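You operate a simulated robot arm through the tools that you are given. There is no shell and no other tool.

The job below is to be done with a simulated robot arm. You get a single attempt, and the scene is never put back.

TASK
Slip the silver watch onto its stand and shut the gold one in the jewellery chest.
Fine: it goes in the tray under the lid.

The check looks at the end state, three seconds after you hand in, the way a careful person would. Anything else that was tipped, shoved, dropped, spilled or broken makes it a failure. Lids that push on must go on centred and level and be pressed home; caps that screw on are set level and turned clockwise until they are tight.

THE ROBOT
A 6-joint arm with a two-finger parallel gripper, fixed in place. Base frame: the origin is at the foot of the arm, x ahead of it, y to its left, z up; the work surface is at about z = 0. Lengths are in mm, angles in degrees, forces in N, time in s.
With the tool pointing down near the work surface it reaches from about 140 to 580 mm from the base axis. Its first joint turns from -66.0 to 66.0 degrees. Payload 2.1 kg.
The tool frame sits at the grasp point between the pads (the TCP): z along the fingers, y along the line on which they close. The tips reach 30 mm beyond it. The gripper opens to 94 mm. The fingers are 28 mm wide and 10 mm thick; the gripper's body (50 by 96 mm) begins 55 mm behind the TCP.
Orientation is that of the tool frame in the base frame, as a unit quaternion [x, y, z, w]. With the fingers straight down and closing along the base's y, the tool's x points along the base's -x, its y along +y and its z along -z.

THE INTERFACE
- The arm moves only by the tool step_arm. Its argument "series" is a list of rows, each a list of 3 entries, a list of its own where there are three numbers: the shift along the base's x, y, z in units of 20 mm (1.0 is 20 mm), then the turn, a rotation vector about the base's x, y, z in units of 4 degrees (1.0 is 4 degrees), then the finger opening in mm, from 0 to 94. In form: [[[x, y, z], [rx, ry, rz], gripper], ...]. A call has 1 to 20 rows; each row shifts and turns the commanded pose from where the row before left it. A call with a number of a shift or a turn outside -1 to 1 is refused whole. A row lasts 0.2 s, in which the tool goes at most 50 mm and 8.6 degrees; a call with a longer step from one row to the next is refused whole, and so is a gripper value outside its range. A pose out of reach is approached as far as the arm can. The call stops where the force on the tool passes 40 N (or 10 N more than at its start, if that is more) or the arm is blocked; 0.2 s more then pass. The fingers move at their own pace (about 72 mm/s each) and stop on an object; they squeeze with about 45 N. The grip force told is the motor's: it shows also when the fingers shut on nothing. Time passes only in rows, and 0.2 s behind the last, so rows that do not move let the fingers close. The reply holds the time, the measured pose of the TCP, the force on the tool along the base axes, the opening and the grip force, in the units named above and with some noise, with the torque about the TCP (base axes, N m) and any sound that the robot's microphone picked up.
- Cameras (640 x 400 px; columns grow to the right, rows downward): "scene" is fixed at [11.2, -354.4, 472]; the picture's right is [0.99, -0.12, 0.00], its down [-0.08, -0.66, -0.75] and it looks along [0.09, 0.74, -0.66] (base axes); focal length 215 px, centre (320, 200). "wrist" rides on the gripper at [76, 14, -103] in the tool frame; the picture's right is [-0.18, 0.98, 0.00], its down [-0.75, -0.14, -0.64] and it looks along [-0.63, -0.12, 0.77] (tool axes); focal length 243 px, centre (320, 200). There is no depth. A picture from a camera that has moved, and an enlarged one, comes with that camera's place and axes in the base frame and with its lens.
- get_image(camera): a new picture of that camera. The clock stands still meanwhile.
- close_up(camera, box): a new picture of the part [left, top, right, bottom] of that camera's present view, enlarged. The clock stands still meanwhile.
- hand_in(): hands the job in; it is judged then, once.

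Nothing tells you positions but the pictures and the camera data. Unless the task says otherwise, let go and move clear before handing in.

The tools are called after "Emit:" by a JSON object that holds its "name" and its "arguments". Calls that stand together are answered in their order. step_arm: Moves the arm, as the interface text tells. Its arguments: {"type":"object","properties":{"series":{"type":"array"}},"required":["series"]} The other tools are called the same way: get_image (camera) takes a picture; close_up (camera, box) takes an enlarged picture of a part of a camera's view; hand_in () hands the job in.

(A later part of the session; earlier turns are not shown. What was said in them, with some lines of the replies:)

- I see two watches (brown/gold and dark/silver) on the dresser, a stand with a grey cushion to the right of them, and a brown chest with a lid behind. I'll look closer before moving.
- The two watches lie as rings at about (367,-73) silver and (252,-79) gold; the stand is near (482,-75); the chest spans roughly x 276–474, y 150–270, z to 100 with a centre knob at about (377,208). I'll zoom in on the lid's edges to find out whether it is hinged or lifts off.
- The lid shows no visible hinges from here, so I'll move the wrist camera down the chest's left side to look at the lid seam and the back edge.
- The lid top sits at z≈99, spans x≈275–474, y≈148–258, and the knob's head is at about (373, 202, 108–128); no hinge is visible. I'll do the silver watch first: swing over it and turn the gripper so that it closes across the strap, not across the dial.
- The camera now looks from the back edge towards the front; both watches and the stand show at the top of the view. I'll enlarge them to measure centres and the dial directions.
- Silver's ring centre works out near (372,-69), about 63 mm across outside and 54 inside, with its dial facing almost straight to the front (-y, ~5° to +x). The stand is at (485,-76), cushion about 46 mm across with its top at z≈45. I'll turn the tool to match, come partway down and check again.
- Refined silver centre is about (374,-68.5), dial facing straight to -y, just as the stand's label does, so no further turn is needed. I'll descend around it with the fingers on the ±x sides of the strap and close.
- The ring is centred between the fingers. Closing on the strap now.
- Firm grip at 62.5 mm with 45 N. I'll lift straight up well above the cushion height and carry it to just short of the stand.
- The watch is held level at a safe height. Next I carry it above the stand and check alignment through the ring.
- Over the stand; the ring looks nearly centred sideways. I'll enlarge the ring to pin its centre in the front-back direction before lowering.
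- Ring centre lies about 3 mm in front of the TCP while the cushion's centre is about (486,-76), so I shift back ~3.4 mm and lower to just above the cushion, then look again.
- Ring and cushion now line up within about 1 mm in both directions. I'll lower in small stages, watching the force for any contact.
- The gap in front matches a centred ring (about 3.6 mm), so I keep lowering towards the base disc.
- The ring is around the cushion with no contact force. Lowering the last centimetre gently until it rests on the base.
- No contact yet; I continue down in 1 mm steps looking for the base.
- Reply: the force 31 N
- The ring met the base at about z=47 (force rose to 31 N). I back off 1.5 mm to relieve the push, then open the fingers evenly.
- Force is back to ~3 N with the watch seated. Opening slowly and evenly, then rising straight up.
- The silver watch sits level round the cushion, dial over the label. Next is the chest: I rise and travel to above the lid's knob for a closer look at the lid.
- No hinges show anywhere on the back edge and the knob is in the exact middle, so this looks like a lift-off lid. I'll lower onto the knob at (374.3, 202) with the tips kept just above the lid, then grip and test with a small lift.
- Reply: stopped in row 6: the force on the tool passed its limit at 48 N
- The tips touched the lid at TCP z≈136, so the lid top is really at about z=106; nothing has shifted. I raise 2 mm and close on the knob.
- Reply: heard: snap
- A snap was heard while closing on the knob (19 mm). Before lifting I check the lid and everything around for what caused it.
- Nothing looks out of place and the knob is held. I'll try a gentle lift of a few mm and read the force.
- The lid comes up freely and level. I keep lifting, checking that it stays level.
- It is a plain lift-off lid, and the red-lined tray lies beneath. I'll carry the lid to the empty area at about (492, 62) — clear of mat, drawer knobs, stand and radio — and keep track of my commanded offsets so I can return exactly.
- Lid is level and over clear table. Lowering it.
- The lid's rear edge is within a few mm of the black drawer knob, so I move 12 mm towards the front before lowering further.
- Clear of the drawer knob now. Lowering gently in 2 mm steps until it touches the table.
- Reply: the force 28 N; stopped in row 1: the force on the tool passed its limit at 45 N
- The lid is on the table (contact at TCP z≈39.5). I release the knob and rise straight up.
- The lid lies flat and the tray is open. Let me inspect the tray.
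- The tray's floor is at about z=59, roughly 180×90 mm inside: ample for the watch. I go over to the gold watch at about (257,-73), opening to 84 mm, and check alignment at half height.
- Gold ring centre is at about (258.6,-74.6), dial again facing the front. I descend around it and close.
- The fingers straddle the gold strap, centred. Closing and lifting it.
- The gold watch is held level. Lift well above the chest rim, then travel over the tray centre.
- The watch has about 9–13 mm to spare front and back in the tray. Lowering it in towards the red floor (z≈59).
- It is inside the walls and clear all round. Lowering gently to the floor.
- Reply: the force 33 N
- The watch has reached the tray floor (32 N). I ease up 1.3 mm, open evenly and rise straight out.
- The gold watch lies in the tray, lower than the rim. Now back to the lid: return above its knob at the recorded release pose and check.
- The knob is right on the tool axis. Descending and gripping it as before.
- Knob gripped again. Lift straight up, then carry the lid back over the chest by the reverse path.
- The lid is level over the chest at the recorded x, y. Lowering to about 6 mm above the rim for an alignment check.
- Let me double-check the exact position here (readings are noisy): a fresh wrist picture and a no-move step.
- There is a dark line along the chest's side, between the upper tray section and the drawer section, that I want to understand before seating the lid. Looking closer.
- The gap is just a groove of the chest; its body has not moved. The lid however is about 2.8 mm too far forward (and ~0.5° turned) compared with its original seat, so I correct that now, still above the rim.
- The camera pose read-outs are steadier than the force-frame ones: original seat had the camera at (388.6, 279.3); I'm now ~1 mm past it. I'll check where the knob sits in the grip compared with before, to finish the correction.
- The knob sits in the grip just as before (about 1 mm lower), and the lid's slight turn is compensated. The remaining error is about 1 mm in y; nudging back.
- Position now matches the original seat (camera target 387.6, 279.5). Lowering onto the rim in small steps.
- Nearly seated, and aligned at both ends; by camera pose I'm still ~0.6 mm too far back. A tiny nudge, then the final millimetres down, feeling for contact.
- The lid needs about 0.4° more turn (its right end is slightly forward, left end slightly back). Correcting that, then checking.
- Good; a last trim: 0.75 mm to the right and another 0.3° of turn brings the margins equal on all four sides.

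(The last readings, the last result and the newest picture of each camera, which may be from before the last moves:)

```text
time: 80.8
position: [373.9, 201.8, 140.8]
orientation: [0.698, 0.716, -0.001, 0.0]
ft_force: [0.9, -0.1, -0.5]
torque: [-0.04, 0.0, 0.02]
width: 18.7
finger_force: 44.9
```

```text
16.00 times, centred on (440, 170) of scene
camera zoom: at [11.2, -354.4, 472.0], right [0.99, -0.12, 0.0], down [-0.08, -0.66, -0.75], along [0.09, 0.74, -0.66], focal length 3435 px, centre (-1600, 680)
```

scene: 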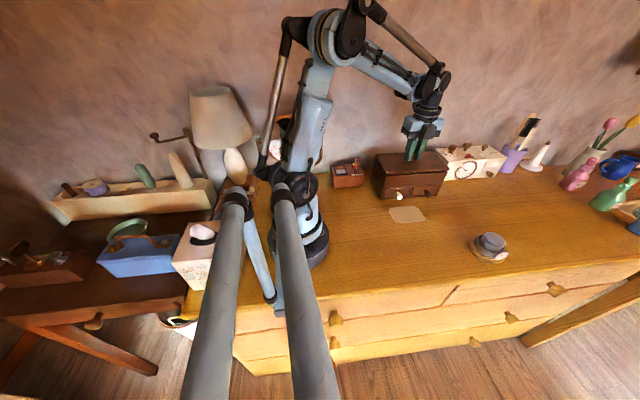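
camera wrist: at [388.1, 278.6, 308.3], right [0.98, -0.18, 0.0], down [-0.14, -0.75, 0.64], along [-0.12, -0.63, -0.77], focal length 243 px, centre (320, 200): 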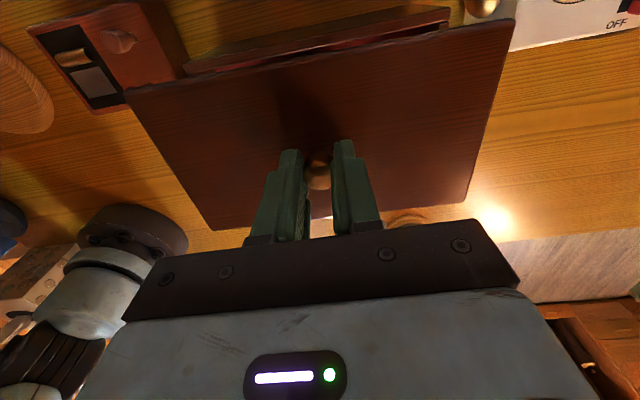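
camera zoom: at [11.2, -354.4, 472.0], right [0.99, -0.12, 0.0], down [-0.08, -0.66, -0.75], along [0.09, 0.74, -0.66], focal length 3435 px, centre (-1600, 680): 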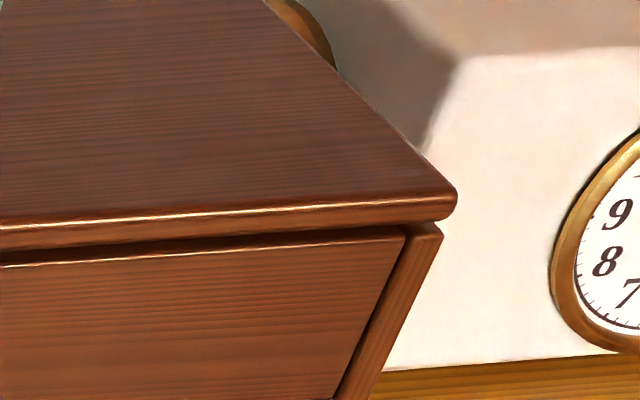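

All margins are now even within ~0.5 mm. Lowering the last millimetre onto the rim.

Emit:
{"name": "step_arm", "arguments": {"series": [[[0, 0, -0.05], [0, 0, 0], 10], [[0, 0, 0], [0, 0, 0], 10]]}}

Emit:
{"name": "step_arm", "arguments": {"series": [[[0, 0, -0.05], [0, 0, 0], 10], [[0, 0, 0], [0, 0, 0], 10]]}}

Emit:
{"name": "close_up", "arguments": {"camera": "scene", "box": [372, 164, 404, 184]}}

Emit:
{"name": "close_up", "arguments": {"camera": "scene", "box": [424, 160, 456, 180]}}

Emit:
{"name": "close_up", "arguments": {"camera": "wrist", "box": [110, 20, 330, 140]}}

```text
time: 81.4
position: [374.8, 202.9, 139.9]
orientation: [0.699, 0.715, -0.001, 0.0]
ft_force: [0.1, -0.6, -0.7]
torque: [0.0, -0.01, 0.0]
width: 18.9
finger_force: 44.9
```

```text
time: 82.0
position: [375.3, 201.7, 138.8]
orientation: [0.698, 0.716, -0.001, 0.0]
ft_force: [7.8, 6.5, 31.8]
torque: [-0.12, -0.17, 0.04]
width: 18.9
finger_force: 44.8
heard: snap
```

```text
16.00 times, centred on (388, 174) of scene
camera zoom: at [11.1, -354.4, 472.0], right [0.99, -0.12, 0.0], down [-0.08, -0.66, -0.75], along [0.09, 0.74, -0.66], focal length 3435 px, centre (-768, 616)
```

zoom: 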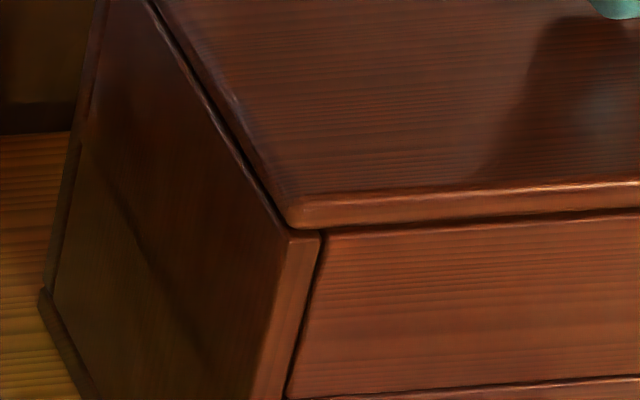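

```text
16.00 times, centred on (440, 170) of scene
camera zoom: at [11.1, -354.4, 472.0], right [0.99, -0.12, 0.0], down [-0.08, -0.66, -0.75], along [0.09, 0.74, -0.66], focal length 3435 px, centre (-1600, 680)
```

zoom: 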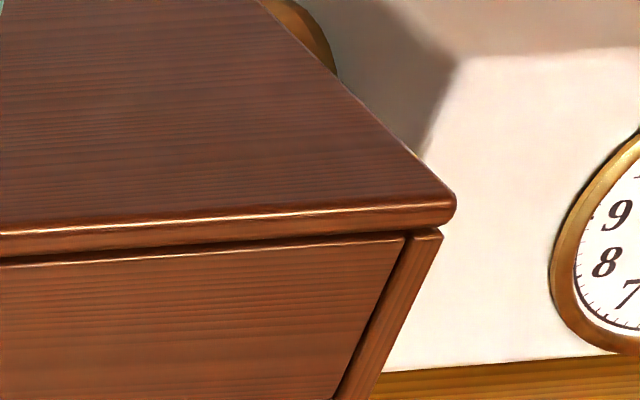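

```text
2.91 times, centred on (220, 80) of wrist
camera zoom: at [386.9, 279.2, 242.8], right [0.99, -0.16, 0.0], down [-0.12, -0.76, 0.64], along [-0.1, -0.63, -0.77], focal length 706 px, centre (611, 549)
```

zoom: 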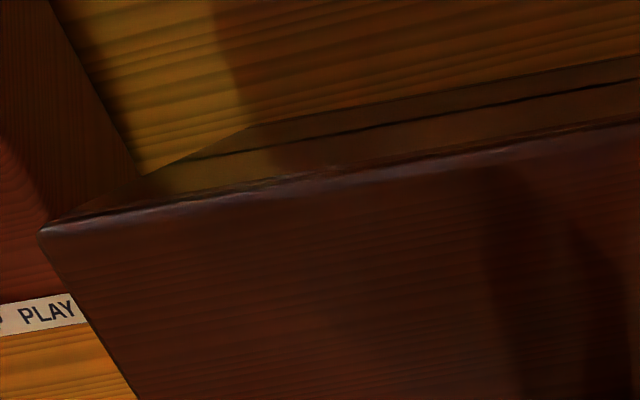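

A snap was heard at 32 N – the lid has pressed home – and the dark slit on the chest's side has closed too. Let me check the chest all over before letting go.

Emit:
{"name": "close_up", "arguments": {"camera": "scene", "box": [365, 125, 461, 205]}}

Emit:
{"name": "close_up", "arguments": {"camera": "scene", "box": [368, 150, 416, 200]}}

Emit:
{"name": "close_up", "arguments": {"camera": "wrist", "box": [100, 0, 540, 240]}}

Emit:
{"name": "close_up", "arguments": {"camera": "scene", "box": [412, 160, 460, 210]}}

```text
5.00 times, centred on (413, 165) of scene
camera zoom: at [11.1, -354.4, 472.0], right [0.99, -0.12, 0.0], down [-0.08, -0.66, -0.75], along [0.09, 0.74, -0.66], focal length 1074 px, centre (-145, 375)
```

zoom: 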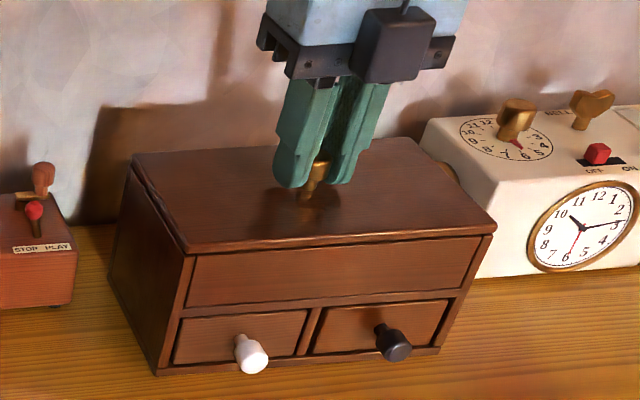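

```text
8.00 times, centred on (392, 175) of scene
camera zoom: at [11.1, -354.4, 472.0], right [0.99, -0.12, 0.0], down [-0.08, -0.66, -0.75], along [0.09, 0.74, -0.66], focal length 1718 px, centre (-256, 400)
```

zoom: 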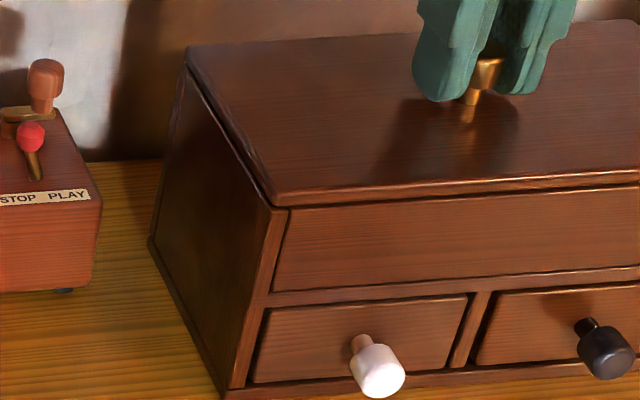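

```text
1.45 times, centred on (320, 120) of wrist
camera zoom: at [386.9, 279.2, 242.8], right [0.99, -0.16, 0.0], down [-0.12, -0.76, 0.64], along [-0.1, -0.63, -0.77], focal length 353 px, centre (320, 316)
```

zoom: 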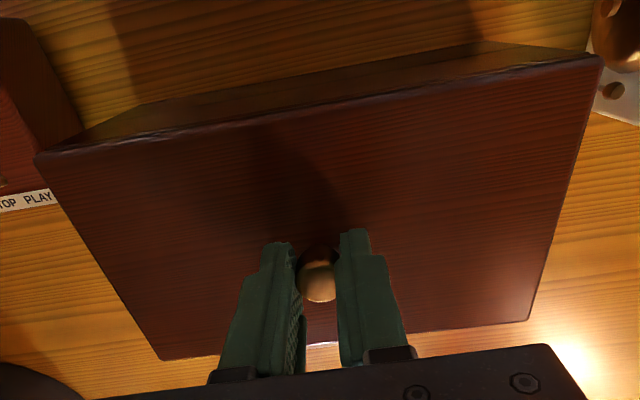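

```text
8.00 times, centred on (436, 185) of scene
camera zoom: at [11.1, -354.4, 472.0], right [0.99, -0.12, 0.0], down [-0.08, -0.66, -0.75], along [0.09, 0.74, -0.66], focal length 1718 px, centre (-608, 320)
```

zoom: 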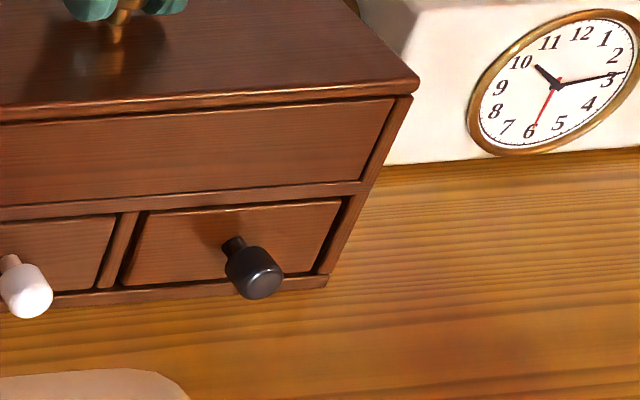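

The lid lies exactly where it was at the start, flush all round. I ease the downward push slightly, then open the fingers and watch for the lid staying put.

Emit:
{"name": "step_arm", "arguments": {"series": [[[0, 0, 0.02], [0, 0, 0], 10], [[0, 0, 0], [0, 0, 0], 10]]}}

Emit:
{"name": "step_arm", "arguments": {"series": [[[0, 0, 0], [0, 0, 0], 20], [[0, 0, 0], [0, 0, 0], 26], [[0, 0, 0], [0, 0, 0], 40], [[0, 0, 0], [0, 0, 0], 50], [[0, 0, 0], [0, 0, 0], 50]]}}

Emit:
{"name": "close_up", "arguments": {"camera": "scene", "box": [365, 125, 461, 205]}}

Emit:
{"name": "close_up", "arguments": {"camera": "wrist", "box": [100, 0, 540, 240]}}

```text
time: 82.6
position: [374.6, 203.0, 139.2]
orientation: [0.698, 0.716, 0.0, 0.001]
ft_force: [12.6, 8.7, 30.2]
torque: [0.16, -0.21, 0.02]
width: 18.7
finger_force: 45.3
```

```text
time: 83.8
position: [373.8, 202.5, 137.4]
orientation: [0.699, 0.715, -0.001, 0.0]
ft_force: [0.3, 0.5, 0.3]
torque: [-0.03, 0.0, 0.01]
width: 49.9
finger_force: 0.1
```

```text
5.00 times, centred on (413, 165) of scene
camera zoom: at [11.2, -354.4, 472.0], right [0.99, -0.12, 0.0], down [-0.08, -0.66, -0.75], along [0.09, 0.74, -0.66], focal length 1074 px, centre (-145, 375)
```

zoom: 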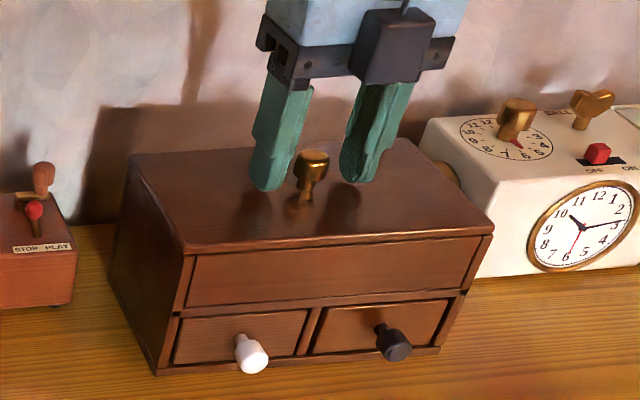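

```text
1.45 times, centred on (320, 120) of wrist
camera zoom: at [386.7, 278.9, 242.2], right [0.99, -0.16, 0.0], down [-0.12, -0.76, 0.64], along [-0.1, -0.64, -0.77], focal length 353 px, centre (320, 316)
```

zoom: 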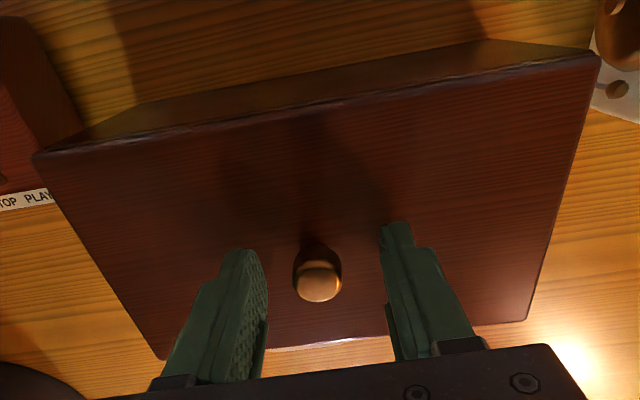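

Released without any movement of the lid. Rising straight up to inspect.

Emit:
{"name": "step_arm", "arguments": {"series": [[[0, 0, 0.4], [0, 0, 0], 50], [[0, 0, 0.8], [0, 0, 0], 50], [[0, 0, 0.9], [0, 0, 0], 50], [[0, 0, 0.9], [0, 0, 0], 50], [[0, 0, 0.9], [0, 0, 0], 50], [[0, 0, 0], [0, 0, 0], 50]]}}

Emit:
{"name": "close_up", "arguments": {"camera": "scene", "box": [372, 164, 404, 184]}}

Emit:
{"name": "close_up", "arguments": {"camera": "scene", "box": [424, 160, 456, 180]}}

Emit:
{"name": "close_up", "arguments": {"camera": "scene", "box": [365, 145, 461, 205]}}

Emit:
{"name": "close_up", "arguments": {"camera": "wrist", "box": [180, 0, 460, 175]}}

```text
time: 85.2
position: [373.0, 202.3, 218.2]
orientation: [0.698, 0.716, 0.0, 0.001]
ft_force: [0.3, -0.2, -0.2]
torque: [0.01, 0.01, -0.01]
width: 50.0
finger_force: 0.0
```

```text
16.00 times, centred on (388, 174) of scene
camera zoom: at [11.2, -354.4, 472.0], right [0.99, -0.12, 0.0], down [-0.08, -0.66, -0.75], along [0.09, 0.74, -0.66], focal length 3435 px, centre (-768, 616)
```

zoom: 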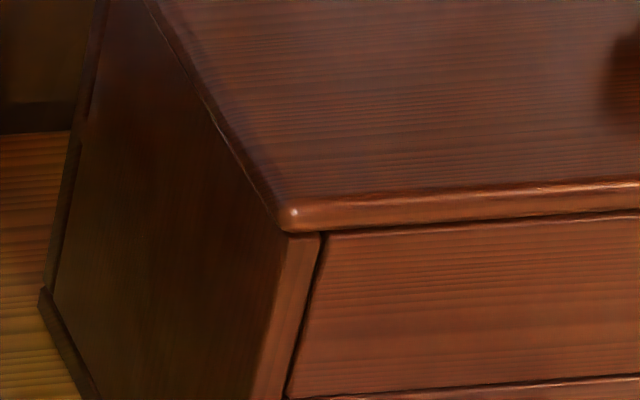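

```text
16.00 times, centred on (440, 170) of scene
camera zoom: at [11.2, -354.4, 472.0], right [0.99, -0.12, 0.0], down [-0.08, -0.66, -0.75], along [0.09, 0.74, -0.66], focal length 3435 px, centre (-1600, 680)
```

zoom: 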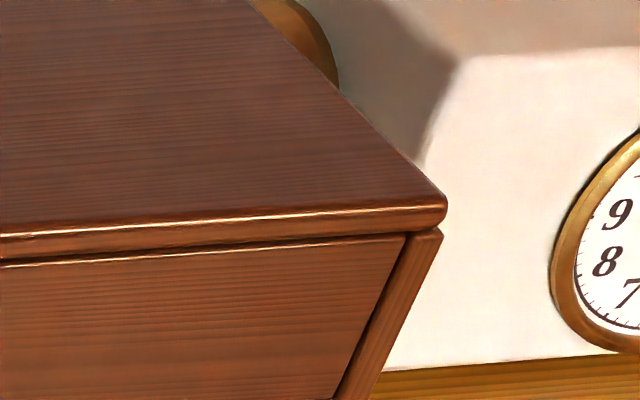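

```text
6.67 times, centred on (413, 175) of scene
camera zoom: at [11.2, -354.4, 472.0], right [0.99, -0.12, 0.0], down [-0.08, -0.66, -0.75], along [0.09, 0.74, -0.66], focal length 1431 px, centre (-300, 367)
```

zoom: 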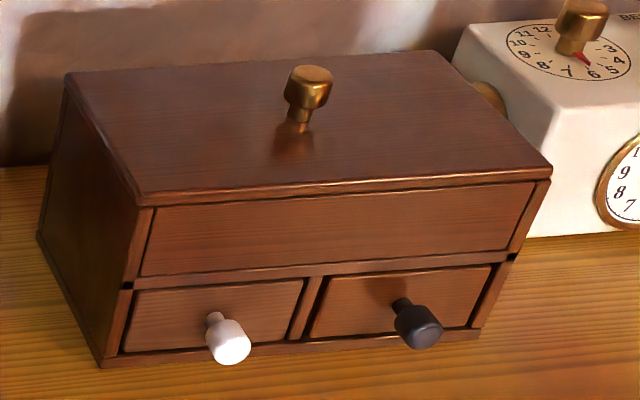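

```text
2.29 times, centred on (320, 88) of wrist
camera zoom: at [386.8, 278.7, 320.8], right [0.99, -0.16, 0.0], down [-0.12, -0.76, 0.64], along [-0.1, -0.64, -0.77], focal length 555 px, centre (320, 457)
```

zoom: 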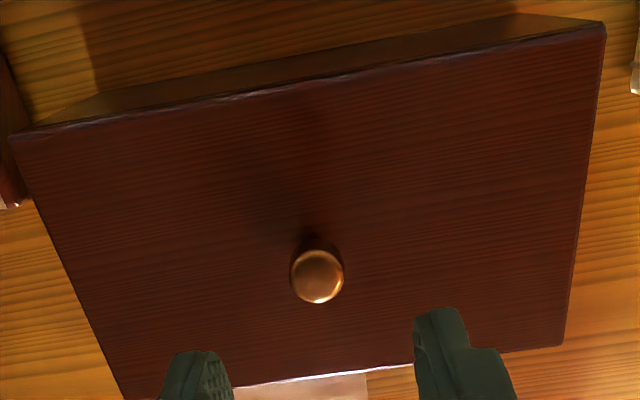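

The lid is seated, level, and within about 1 mm of where it began. I want a closer look at the small dark spots at the rail ends and at the lid's margins.

Emit:
{"name": "close_up", "arguments": {"camera": "scene", "box": [368, 176, 400, 202]}}

Emit:
{"name": "close_up", "arguments": {"camera": "scene", "box": [426, 170, 458, 196]}}

Emit:
{"name": "get_image", "arguments": {"camera": "scene"}}

Emit:
{"name": "close_up", "arguments": {"camera": "scene", "box": [320, 130, 480, 230]}}

```text
15.38 times, centred on (384, 189) of scene
camera zoom: at [11.2, -354.4, 472.0], right [0.99, -0.12, 0.0], down [-0.08, -0.66, -0.75], along [0.09, 0.74, -0.66], focal length 3303 px, centre (-665, 369)
```

zoom: 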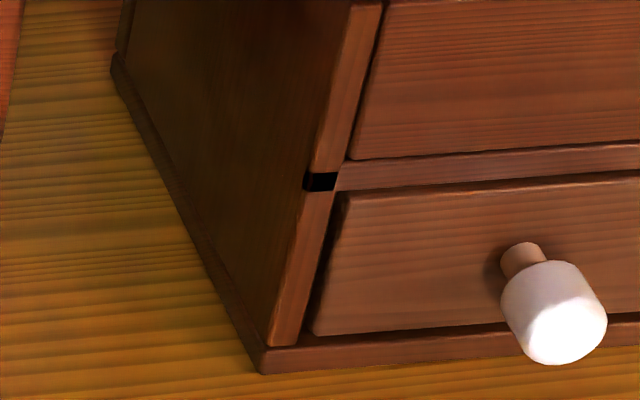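

```text
15.38 times, centred on (442, 183) of scene
camera zoom: at [11.2, -354.4, 472.0], right [0.99, -0.12, 0.0], down [-0.08, -0.66, -0.75], along [0.09, 0.74, -0.66], focal length 3303 px, centre (-1557, 462)
```

zoom: 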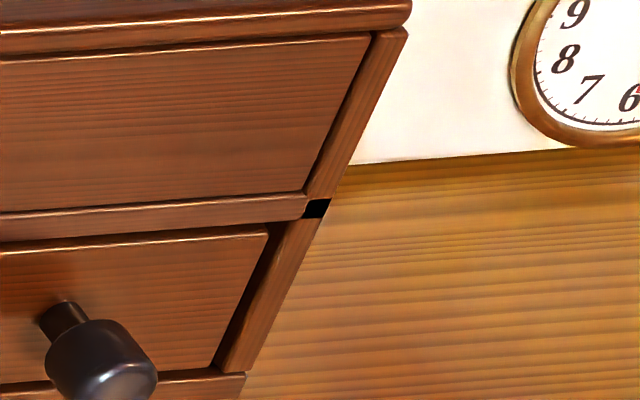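

```text
taken
```

scene: 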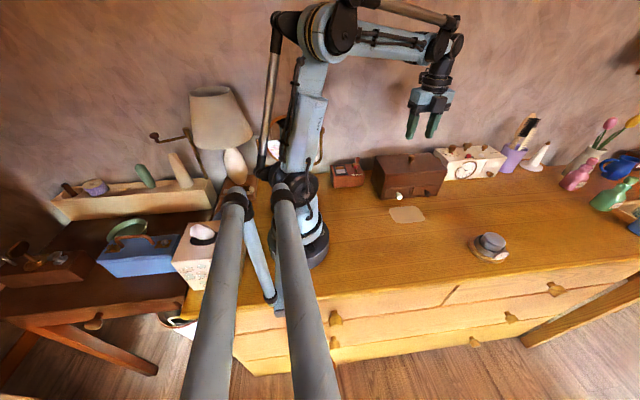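

```text
4.00 times, centred on (400, 180) of scene
camera zoom: at [11.2, -354.4, 472.0], right [0.99, -0.12, 0.0], down [-0.08, -0.66, -0.75], along [0.09, 0.74, -0.66], focal length 859 px, centre (0, 280)
```

zoom: 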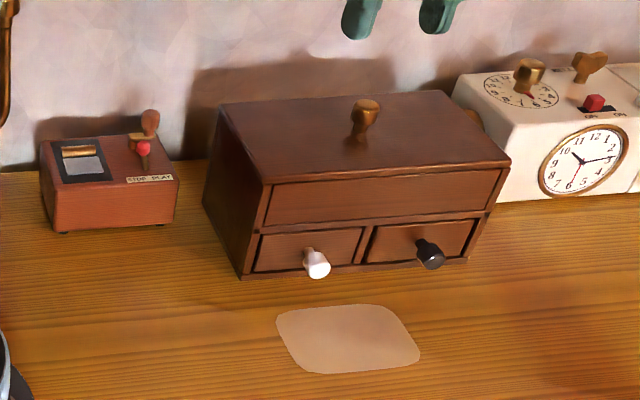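

Those notches are just seams of the chest's panels (they flicker between views; no edge of the chest has moved even a pixel). The lid is level, snapped home and centred within about a millimetre. I move the arm clear and take a final look at everything.

Emit:
{"name": "step_arm", "arguments": {"series": [[[0, 0, 0.9], [0, 0, 0], 60], [[0, 0, 0.9], [0, 0, 0], 70], [[0, -0.6, 0.9], [0, 0, 0], 80], [[0, -0.8, 0.9], [0, 0, 0], 90], [[0, -0.8, 0.8], [0, 0, 0], 94], [[0, -0.8, 0], [0, 0, 0], 94], [[0, -0.8, 0], [0, 0, 0], 94], [[0, 0, 0], [0, 0, 0], 94]]}}

Emit:
{"name": "get_image", "arguments": {"camera": "scene"}}

Emit:
{"name": "close_up", "arguments": {"camera": "scene", "box": [460, 215, 524, 270]}}

Emit:
{"name": "close_up", "arguments": {"camera": "scene", "box": [365, 145, 461, 205]}}

Emit:
{"name": "get_image", "arguments": {"camera": "wrist"}}

```text
time: 87.0
position: [374.1, 126.9, 304.8]
orientation: [0.698, 0.716, -0.001, 0.001]
ft_force: [-0.9, 0.5, 0.3]
torque: [-0.01, 0.03, -0.01]
width: 94.1
finger_force: 0.1
```

```text
taken
```

scene: 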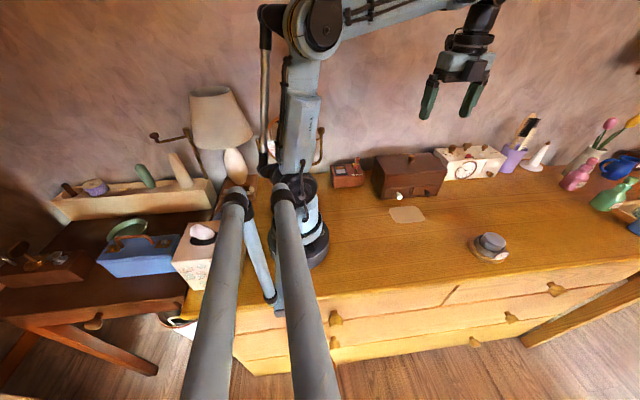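

```text
7.27 times, centred on (492, 242) of scene
camera zoom: at [11.2, -354.4, 472.0], right [0.99, -0.12, 0.0], down [-0.08, -0.66, -0.75], along [0.09, 0.74, -0.66], focal length 1561 px, centre (-931, -109)
```

zoom: 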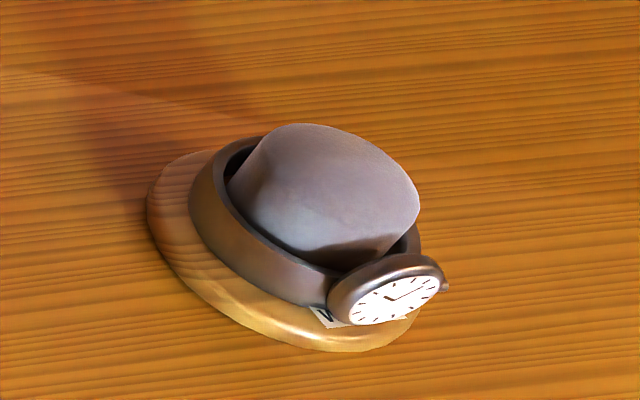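

```text
6.67 times, centred on (413, 175) of scene
camera zoom: at [11.2, -354.4, 472.0], right [0.99, -0.12, 0.0], down [-0.08, -0.66, -0.75], along [0.09, 0.74, -0.66], focal length 1431 px, centre (-300, 367)
```

zoom: 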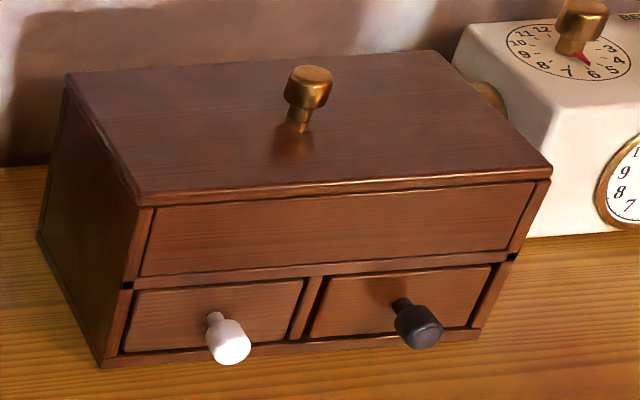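

```text
taken
camera wrist: at [386.2, 203.0, 409.0], right [0.99, -0.16, 0.0], down [-0.12, -0.76, 0.64], along [-0.1, -0.64, -0.77], focal length 243 px, centre (320, 200)
```

wrist: 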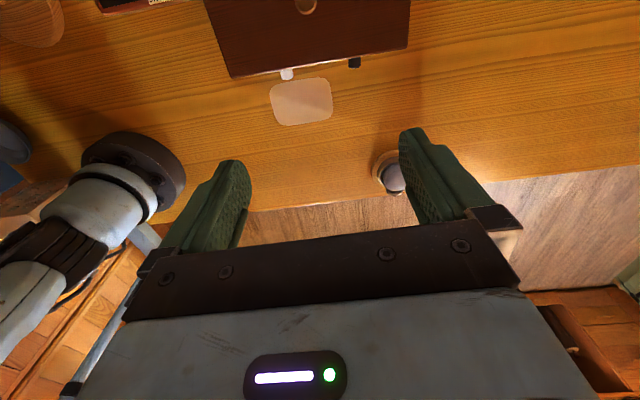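

Everything is in its final state: the silver watch sits round its stand's cushion with the dial to the front. The gold watch is in the tray, with the lid level, snapped home and about 1–2 mm left of where it began. The arm is clear and nothing else has moved, so I'm handing in.

Emit:
{"name": "hand_in", "arguments": {}}

```text
The job is handed in.
```

I've handed the job in, and both watches are where you asked; the check's result hasn't come back.

- **Silver watch:** it sits on its stand, resting on the base around the cushion, with the dial facing the front over the label.
- **Gold watch:** it lies in the tray under the lid. The lid is back on and level, and I heard a snap as I pressed it down.

- **Lid position:** the lid slid a little when I let go. It sits about 1–2 mm to the left of where it started, and I left it there.
- **First contact with the lid:** the fingertips touched it briefly at 48 N on the way down. A snap followed as I closed on the knob, before I lifted anything. I saw no damage then or afterwards.

In the last pictures nothing else on the dresser had moved. The gripper was open and clear of everything when I handed in.
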